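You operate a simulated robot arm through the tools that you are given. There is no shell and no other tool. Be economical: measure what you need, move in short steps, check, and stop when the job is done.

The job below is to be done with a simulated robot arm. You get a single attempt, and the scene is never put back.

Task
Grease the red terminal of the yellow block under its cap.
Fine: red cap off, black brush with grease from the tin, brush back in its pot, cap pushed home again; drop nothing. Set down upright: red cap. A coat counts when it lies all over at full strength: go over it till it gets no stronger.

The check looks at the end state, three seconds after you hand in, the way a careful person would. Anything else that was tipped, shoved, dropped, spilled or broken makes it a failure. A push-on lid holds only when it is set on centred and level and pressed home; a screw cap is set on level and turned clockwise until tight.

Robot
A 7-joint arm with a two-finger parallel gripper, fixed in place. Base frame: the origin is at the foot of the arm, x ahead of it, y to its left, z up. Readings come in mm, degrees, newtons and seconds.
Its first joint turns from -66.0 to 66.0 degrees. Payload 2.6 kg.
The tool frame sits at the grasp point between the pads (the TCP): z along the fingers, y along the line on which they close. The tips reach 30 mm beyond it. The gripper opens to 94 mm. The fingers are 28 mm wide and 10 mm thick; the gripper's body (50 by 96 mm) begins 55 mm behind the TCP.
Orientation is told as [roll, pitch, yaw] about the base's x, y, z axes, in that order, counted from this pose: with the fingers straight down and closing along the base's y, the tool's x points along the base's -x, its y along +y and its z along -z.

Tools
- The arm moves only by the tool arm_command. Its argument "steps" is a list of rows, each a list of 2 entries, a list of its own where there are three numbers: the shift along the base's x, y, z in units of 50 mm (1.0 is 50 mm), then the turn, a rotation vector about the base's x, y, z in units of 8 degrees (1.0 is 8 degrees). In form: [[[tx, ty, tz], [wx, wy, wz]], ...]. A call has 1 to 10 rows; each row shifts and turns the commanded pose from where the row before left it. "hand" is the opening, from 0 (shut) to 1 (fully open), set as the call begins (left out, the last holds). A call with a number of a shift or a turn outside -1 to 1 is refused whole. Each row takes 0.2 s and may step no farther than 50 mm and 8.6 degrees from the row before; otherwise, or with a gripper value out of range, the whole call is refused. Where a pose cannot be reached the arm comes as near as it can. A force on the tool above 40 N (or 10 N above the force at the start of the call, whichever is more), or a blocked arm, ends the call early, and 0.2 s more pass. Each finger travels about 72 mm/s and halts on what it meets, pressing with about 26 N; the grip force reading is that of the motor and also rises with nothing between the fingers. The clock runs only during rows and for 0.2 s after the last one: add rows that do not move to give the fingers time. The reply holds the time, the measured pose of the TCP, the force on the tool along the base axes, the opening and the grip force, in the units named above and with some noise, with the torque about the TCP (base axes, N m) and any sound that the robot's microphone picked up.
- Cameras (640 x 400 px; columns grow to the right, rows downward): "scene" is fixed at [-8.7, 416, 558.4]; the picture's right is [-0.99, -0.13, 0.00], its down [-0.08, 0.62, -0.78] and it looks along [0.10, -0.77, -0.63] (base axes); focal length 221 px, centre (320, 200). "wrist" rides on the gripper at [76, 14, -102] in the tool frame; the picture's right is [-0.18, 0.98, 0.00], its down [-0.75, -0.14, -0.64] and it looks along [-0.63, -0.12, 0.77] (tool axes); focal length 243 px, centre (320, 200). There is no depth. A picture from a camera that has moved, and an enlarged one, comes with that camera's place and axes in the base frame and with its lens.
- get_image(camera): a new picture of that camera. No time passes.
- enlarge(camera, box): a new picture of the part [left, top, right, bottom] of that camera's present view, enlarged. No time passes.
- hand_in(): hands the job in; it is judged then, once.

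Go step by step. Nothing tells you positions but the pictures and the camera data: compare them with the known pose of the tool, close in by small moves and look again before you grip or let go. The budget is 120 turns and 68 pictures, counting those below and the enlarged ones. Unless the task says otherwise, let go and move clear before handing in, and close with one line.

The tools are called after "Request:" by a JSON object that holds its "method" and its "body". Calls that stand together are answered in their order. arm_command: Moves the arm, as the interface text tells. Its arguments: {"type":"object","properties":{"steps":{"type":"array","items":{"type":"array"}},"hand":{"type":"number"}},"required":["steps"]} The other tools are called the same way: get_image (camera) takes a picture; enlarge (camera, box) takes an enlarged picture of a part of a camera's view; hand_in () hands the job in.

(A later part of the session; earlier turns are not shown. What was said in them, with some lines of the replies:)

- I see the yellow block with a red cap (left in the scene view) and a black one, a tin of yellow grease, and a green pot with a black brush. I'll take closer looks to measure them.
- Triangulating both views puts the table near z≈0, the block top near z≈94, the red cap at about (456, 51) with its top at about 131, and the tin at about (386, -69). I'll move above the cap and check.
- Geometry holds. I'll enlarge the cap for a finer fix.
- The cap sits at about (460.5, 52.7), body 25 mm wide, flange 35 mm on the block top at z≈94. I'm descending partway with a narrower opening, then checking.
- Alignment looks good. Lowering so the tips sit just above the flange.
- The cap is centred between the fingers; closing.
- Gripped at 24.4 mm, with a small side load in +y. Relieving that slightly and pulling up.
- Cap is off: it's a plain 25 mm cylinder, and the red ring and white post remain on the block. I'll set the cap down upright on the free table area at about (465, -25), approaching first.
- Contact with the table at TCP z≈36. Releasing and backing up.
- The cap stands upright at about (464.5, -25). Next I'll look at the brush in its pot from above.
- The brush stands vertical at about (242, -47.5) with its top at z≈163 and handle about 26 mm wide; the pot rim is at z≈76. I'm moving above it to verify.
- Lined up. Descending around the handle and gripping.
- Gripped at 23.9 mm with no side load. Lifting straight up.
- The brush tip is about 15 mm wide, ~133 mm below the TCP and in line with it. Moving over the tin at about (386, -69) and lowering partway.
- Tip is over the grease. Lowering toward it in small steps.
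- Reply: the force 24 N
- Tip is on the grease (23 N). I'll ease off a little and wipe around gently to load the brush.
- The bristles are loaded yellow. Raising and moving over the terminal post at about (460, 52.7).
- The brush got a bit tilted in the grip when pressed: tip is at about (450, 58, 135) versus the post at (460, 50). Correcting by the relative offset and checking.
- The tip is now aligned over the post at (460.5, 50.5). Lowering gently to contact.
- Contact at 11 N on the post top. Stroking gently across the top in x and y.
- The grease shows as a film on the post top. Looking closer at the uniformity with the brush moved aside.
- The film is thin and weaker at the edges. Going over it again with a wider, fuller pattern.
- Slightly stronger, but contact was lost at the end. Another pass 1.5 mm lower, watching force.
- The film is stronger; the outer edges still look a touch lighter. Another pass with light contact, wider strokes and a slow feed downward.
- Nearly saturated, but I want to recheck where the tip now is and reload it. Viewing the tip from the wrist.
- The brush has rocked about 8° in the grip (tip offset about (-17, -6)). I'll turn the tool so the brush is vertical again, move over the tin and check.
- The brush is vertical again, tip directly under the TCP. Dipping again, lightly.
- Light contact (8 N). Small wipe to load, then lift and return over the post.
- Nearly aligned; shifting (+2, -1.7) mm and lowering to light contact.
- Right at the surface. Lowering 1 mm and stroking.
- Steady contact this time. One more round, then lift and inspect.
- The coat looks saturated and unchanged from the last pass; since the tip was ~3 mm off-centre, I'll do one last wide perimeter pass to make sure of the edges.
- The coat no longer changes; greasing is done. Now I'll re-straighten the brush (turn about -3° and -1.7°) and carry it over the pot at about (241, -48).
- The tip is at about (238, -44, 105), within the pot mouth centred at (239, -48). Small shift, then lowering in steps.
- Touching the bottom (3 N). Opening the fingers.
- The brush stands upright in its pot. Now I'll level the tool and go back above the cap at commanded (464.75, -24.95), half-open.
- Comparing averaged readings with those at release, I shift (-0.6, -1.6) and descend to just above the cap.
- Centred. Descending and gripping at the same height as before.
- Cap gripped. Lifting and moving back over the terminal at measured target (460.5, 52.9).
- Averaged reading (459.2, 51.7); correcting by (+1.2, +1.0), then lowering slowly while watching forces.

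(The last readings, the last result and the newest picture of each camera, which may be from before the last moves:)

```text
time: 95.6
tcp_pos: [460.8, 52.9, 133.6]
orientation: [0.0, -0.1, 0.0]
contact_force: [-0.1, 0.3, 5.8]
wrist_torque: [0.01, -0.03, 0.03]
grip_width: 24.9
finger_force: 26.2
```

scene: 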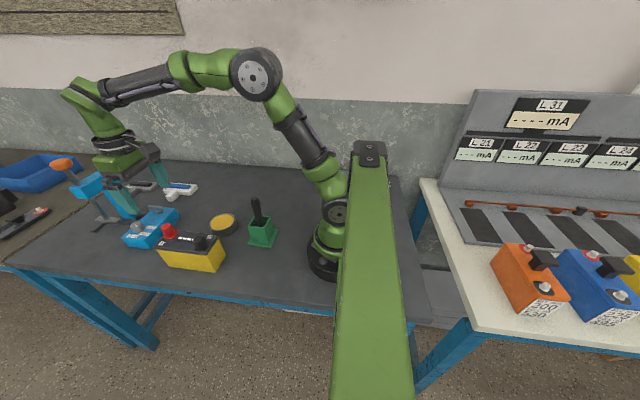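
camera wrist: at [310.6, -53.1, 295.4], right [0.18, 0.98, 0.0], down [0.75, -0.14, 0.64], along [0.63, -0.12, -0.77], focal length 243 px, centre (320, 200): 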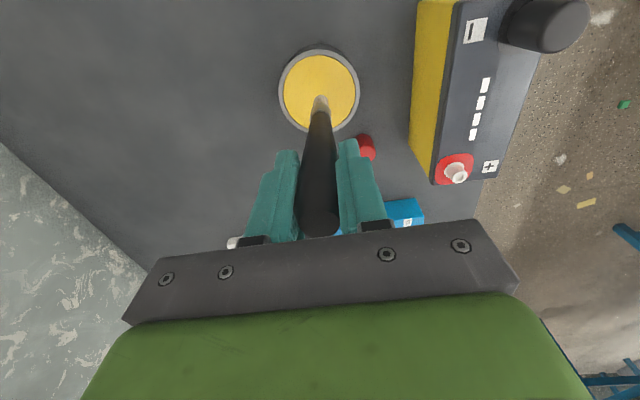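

Contact with no side load – well centred. Pressing down.

Request:
{"method": "arm_command", "body": {"steps": [[[0, 0, -0.03], [0, 0, 0]], [[0, 0, -0.03], [0, 0, 0]], [[0, 0, 0], [0, 0, 0]]]}}

```text
time: 96.4
tcp_pos: [461.7, 52.8, 131.7]
orientation: [0.2, -0.3, 0.1]
contact_force: [-6.6, -2.5, 30.0]
wrist_torque: [-0.05, 0.2, -0.03]
grip_width: 24.6
finger_force: 26.6
```

Request:
{"method": "arm_command", "body": {"steps": [[[0, 0, -0.03], [0, 0, 0]], [[0, 0, -0.03], [0, 0, 0]], [[0, 0, 0], [0, 0, 0]]]}}

```text
time: 96.9
tcp_pos: [462.1, 53.1, 131.8]
orientation: [0.2, -0.4, -0.1]
contact_force: [-3.5, -0.5, 3.8]
wrist_torque: [-0.03, 0.09, 0.01]
grip_width: 24.5
finger_force: 26.2
stopped in row 2: the force on the tool passed its limit (the readings are from after the stop); the commanded pose is now the measured one
```

Pressed to the 40 N limit. Releasing, rising, and checking whether the cap is home.

Request:
{"method": "arm_command", "body": {"steps": [[[0, 0, 0], [0, 0, 0]], [[0, 0, 0], [0, 0, 0]], [[0, 0, 0], [0, 0, 0]]], "hand": 0.55}}

Request:
{"method": "arm_command", "body": {"steps": [[[0, 0, 0.4], [0, 0, 0]], [[0, 0, 0.6], [0, 0, 0]], [[0, 0, 0], [0, 0, 0]]]}}

Request:
{"method": "enlarge", "body": {"camera": "scene", "box": [130, 200, 220, 260]}}

```text
time: 97.7
tcp_pos: [460.9, 52.8, 131.4]
orientation: [0.0, -0.3, 0.0]
contact_force: [-0.6, -0.2, 0.3]
wrist_torque: [0.01, 0.0, -0.02]
grip_width: 51.9
finger_force: 0.1
```

```text
time: 98.5
tcp_pos: [461.8, 52.8, 181.3]
orientation: [0.2, -0.4, 0.0]
contact_force: [-0.3, -0.2, -1.2]
wrist_torque: [0.02, 0.0, -0.01]
grip_width: 51.7
finger_force: 0.0
```

```text
6.67 times, centred on (175, 230) of scene
camera zoom: at [-8.7, 416.0, 558.4], right [-0.99, -0.13, 0.0], down [-0.08, 0.62, -0.78], along [0.1, -0.77, -0.63], focal length 1473 px, centre (1287, 0)
```

zoom: 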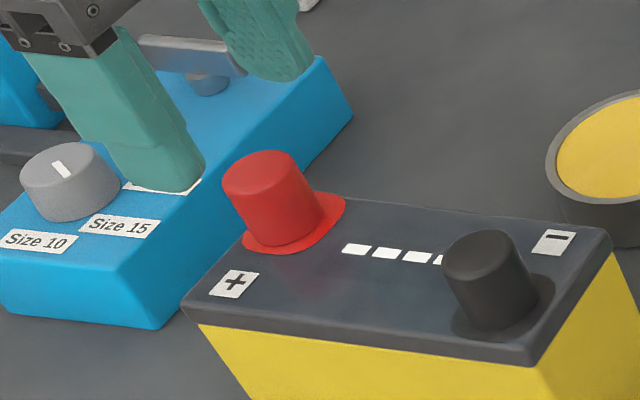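

The cap's top is at the same image position as originally, so it looks seated. I'll confirm with a top press using closed fingers.

Request:
{"method": "arm_command", "body": {"steps": [[[-0.02, 0, 0], [0, 0, 0]], [[0, 0, 0], [0, 0, 0]], [[0, 0, 0], [0, 0, 0]], [[0, 0, -0.3], [0, 0, 0]], [[0, 0, -0.08], [0, 0, 0]], [[0, 0, 0], [0, 0, 0]]], "hand": 0}}

Request:
{"method": "arm_command", "body": {"steps": [[[0, 0, -0.05], [0, 0, 0]], [[0, 0, -0.03], [0, 0, 0]], [[0, 0, -0.03], [0, 0, 0]], [[0, 0, -0.03], [0, 0, 0]], [[0, 0, -0.03], [0, 0, 0]], [[0, 0, -0.03], [0, 0, 0]]]}}

```text
time: 99.9
tcp_pos: [461.6, 51.9, 162.7]
orientation: [0.2, -0.4, -0.1]
contact_force: [-0.1, 0.4, 1.2]
wrist_torque: [0.01, 0.02, 0.0]
grip_width: 0.0
finger_force: 26.2
```

```text
time: 101.3
tcp_pos: [461.0, 52.2, 158.0]
orientation: [0.2, -0.8, -0.3]
contact_force: [-4.7, 0.1, 6.2]
wrist_torque: [-0.03, 0.19, -0.03]
grip_width: 0.1
finger_force: 25.7
stopped in row 6: the force on the tool passed its limit (the readings are from after the stop); the commanded pose is now the measured one
```

The cap is solid under a 40 N top press. Retreating and taking a final look.

Request:
{"method": "arm_command", "body": {"steps": [[[0, 0, 0.3], [0, 0, 0]], [[0, 0, 0.9], [0, 0, 0]], [[0, 0, 0.9], [0, 0, 0]], [[0, -0.6, 0.6], [0, 0, 0]], [[0, -0.6, 0.5], [0, 0, 0]], [[0, 0, 0], [0, 0, 0]]]}}

Request:
{"method": "enlarge", "body": {"camera": "scene", "box": [140, 180, 300, 280]}}

```text
time: 102.7
tcp_pos: [462.0, -8.4, 317.9]
orientation: [0.2, -0.7, -0.2]
contact_force: [0.1, 0.1, -1.5]
wrist_torque: [0.01, 0.02, 0.02]
grip_width: 0.1
finger_force: 26.1
```

```text
4.00 times, centred on (220, 230) of scene
camera zoom: at [-8.7, 416.0, 558.4], right [-0.99, -0.13, 0.0], down [-0.08, 0.62, -0.78], along [0.1, -0.77, -0.63], focal length 884 px, centre (720, 80)
```

zoom: 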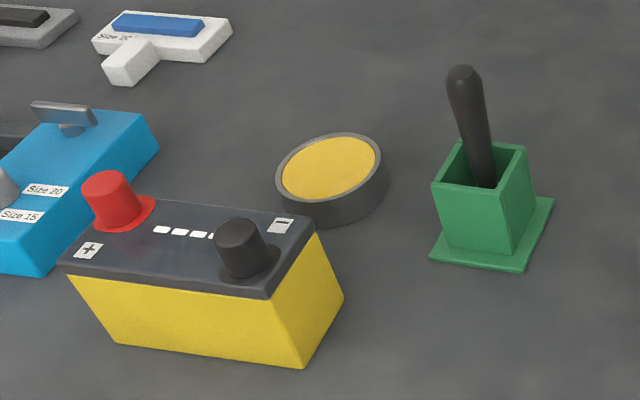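

The cap is back on level, the brush is upright in its pot, and nothing else has moved. Handing in.

Request:
{"method": "hand_in", "body": {}}

```text
The job is handed in.
```

The red terminal is greased, with the cap pushed home (no movement under a 40 N press) and the brush back upright in its pot. I went over the coat until it looked no stronger. The film's outer edges stayed softer-looking in the pictures, so full strength at the very edge is judged by eye.
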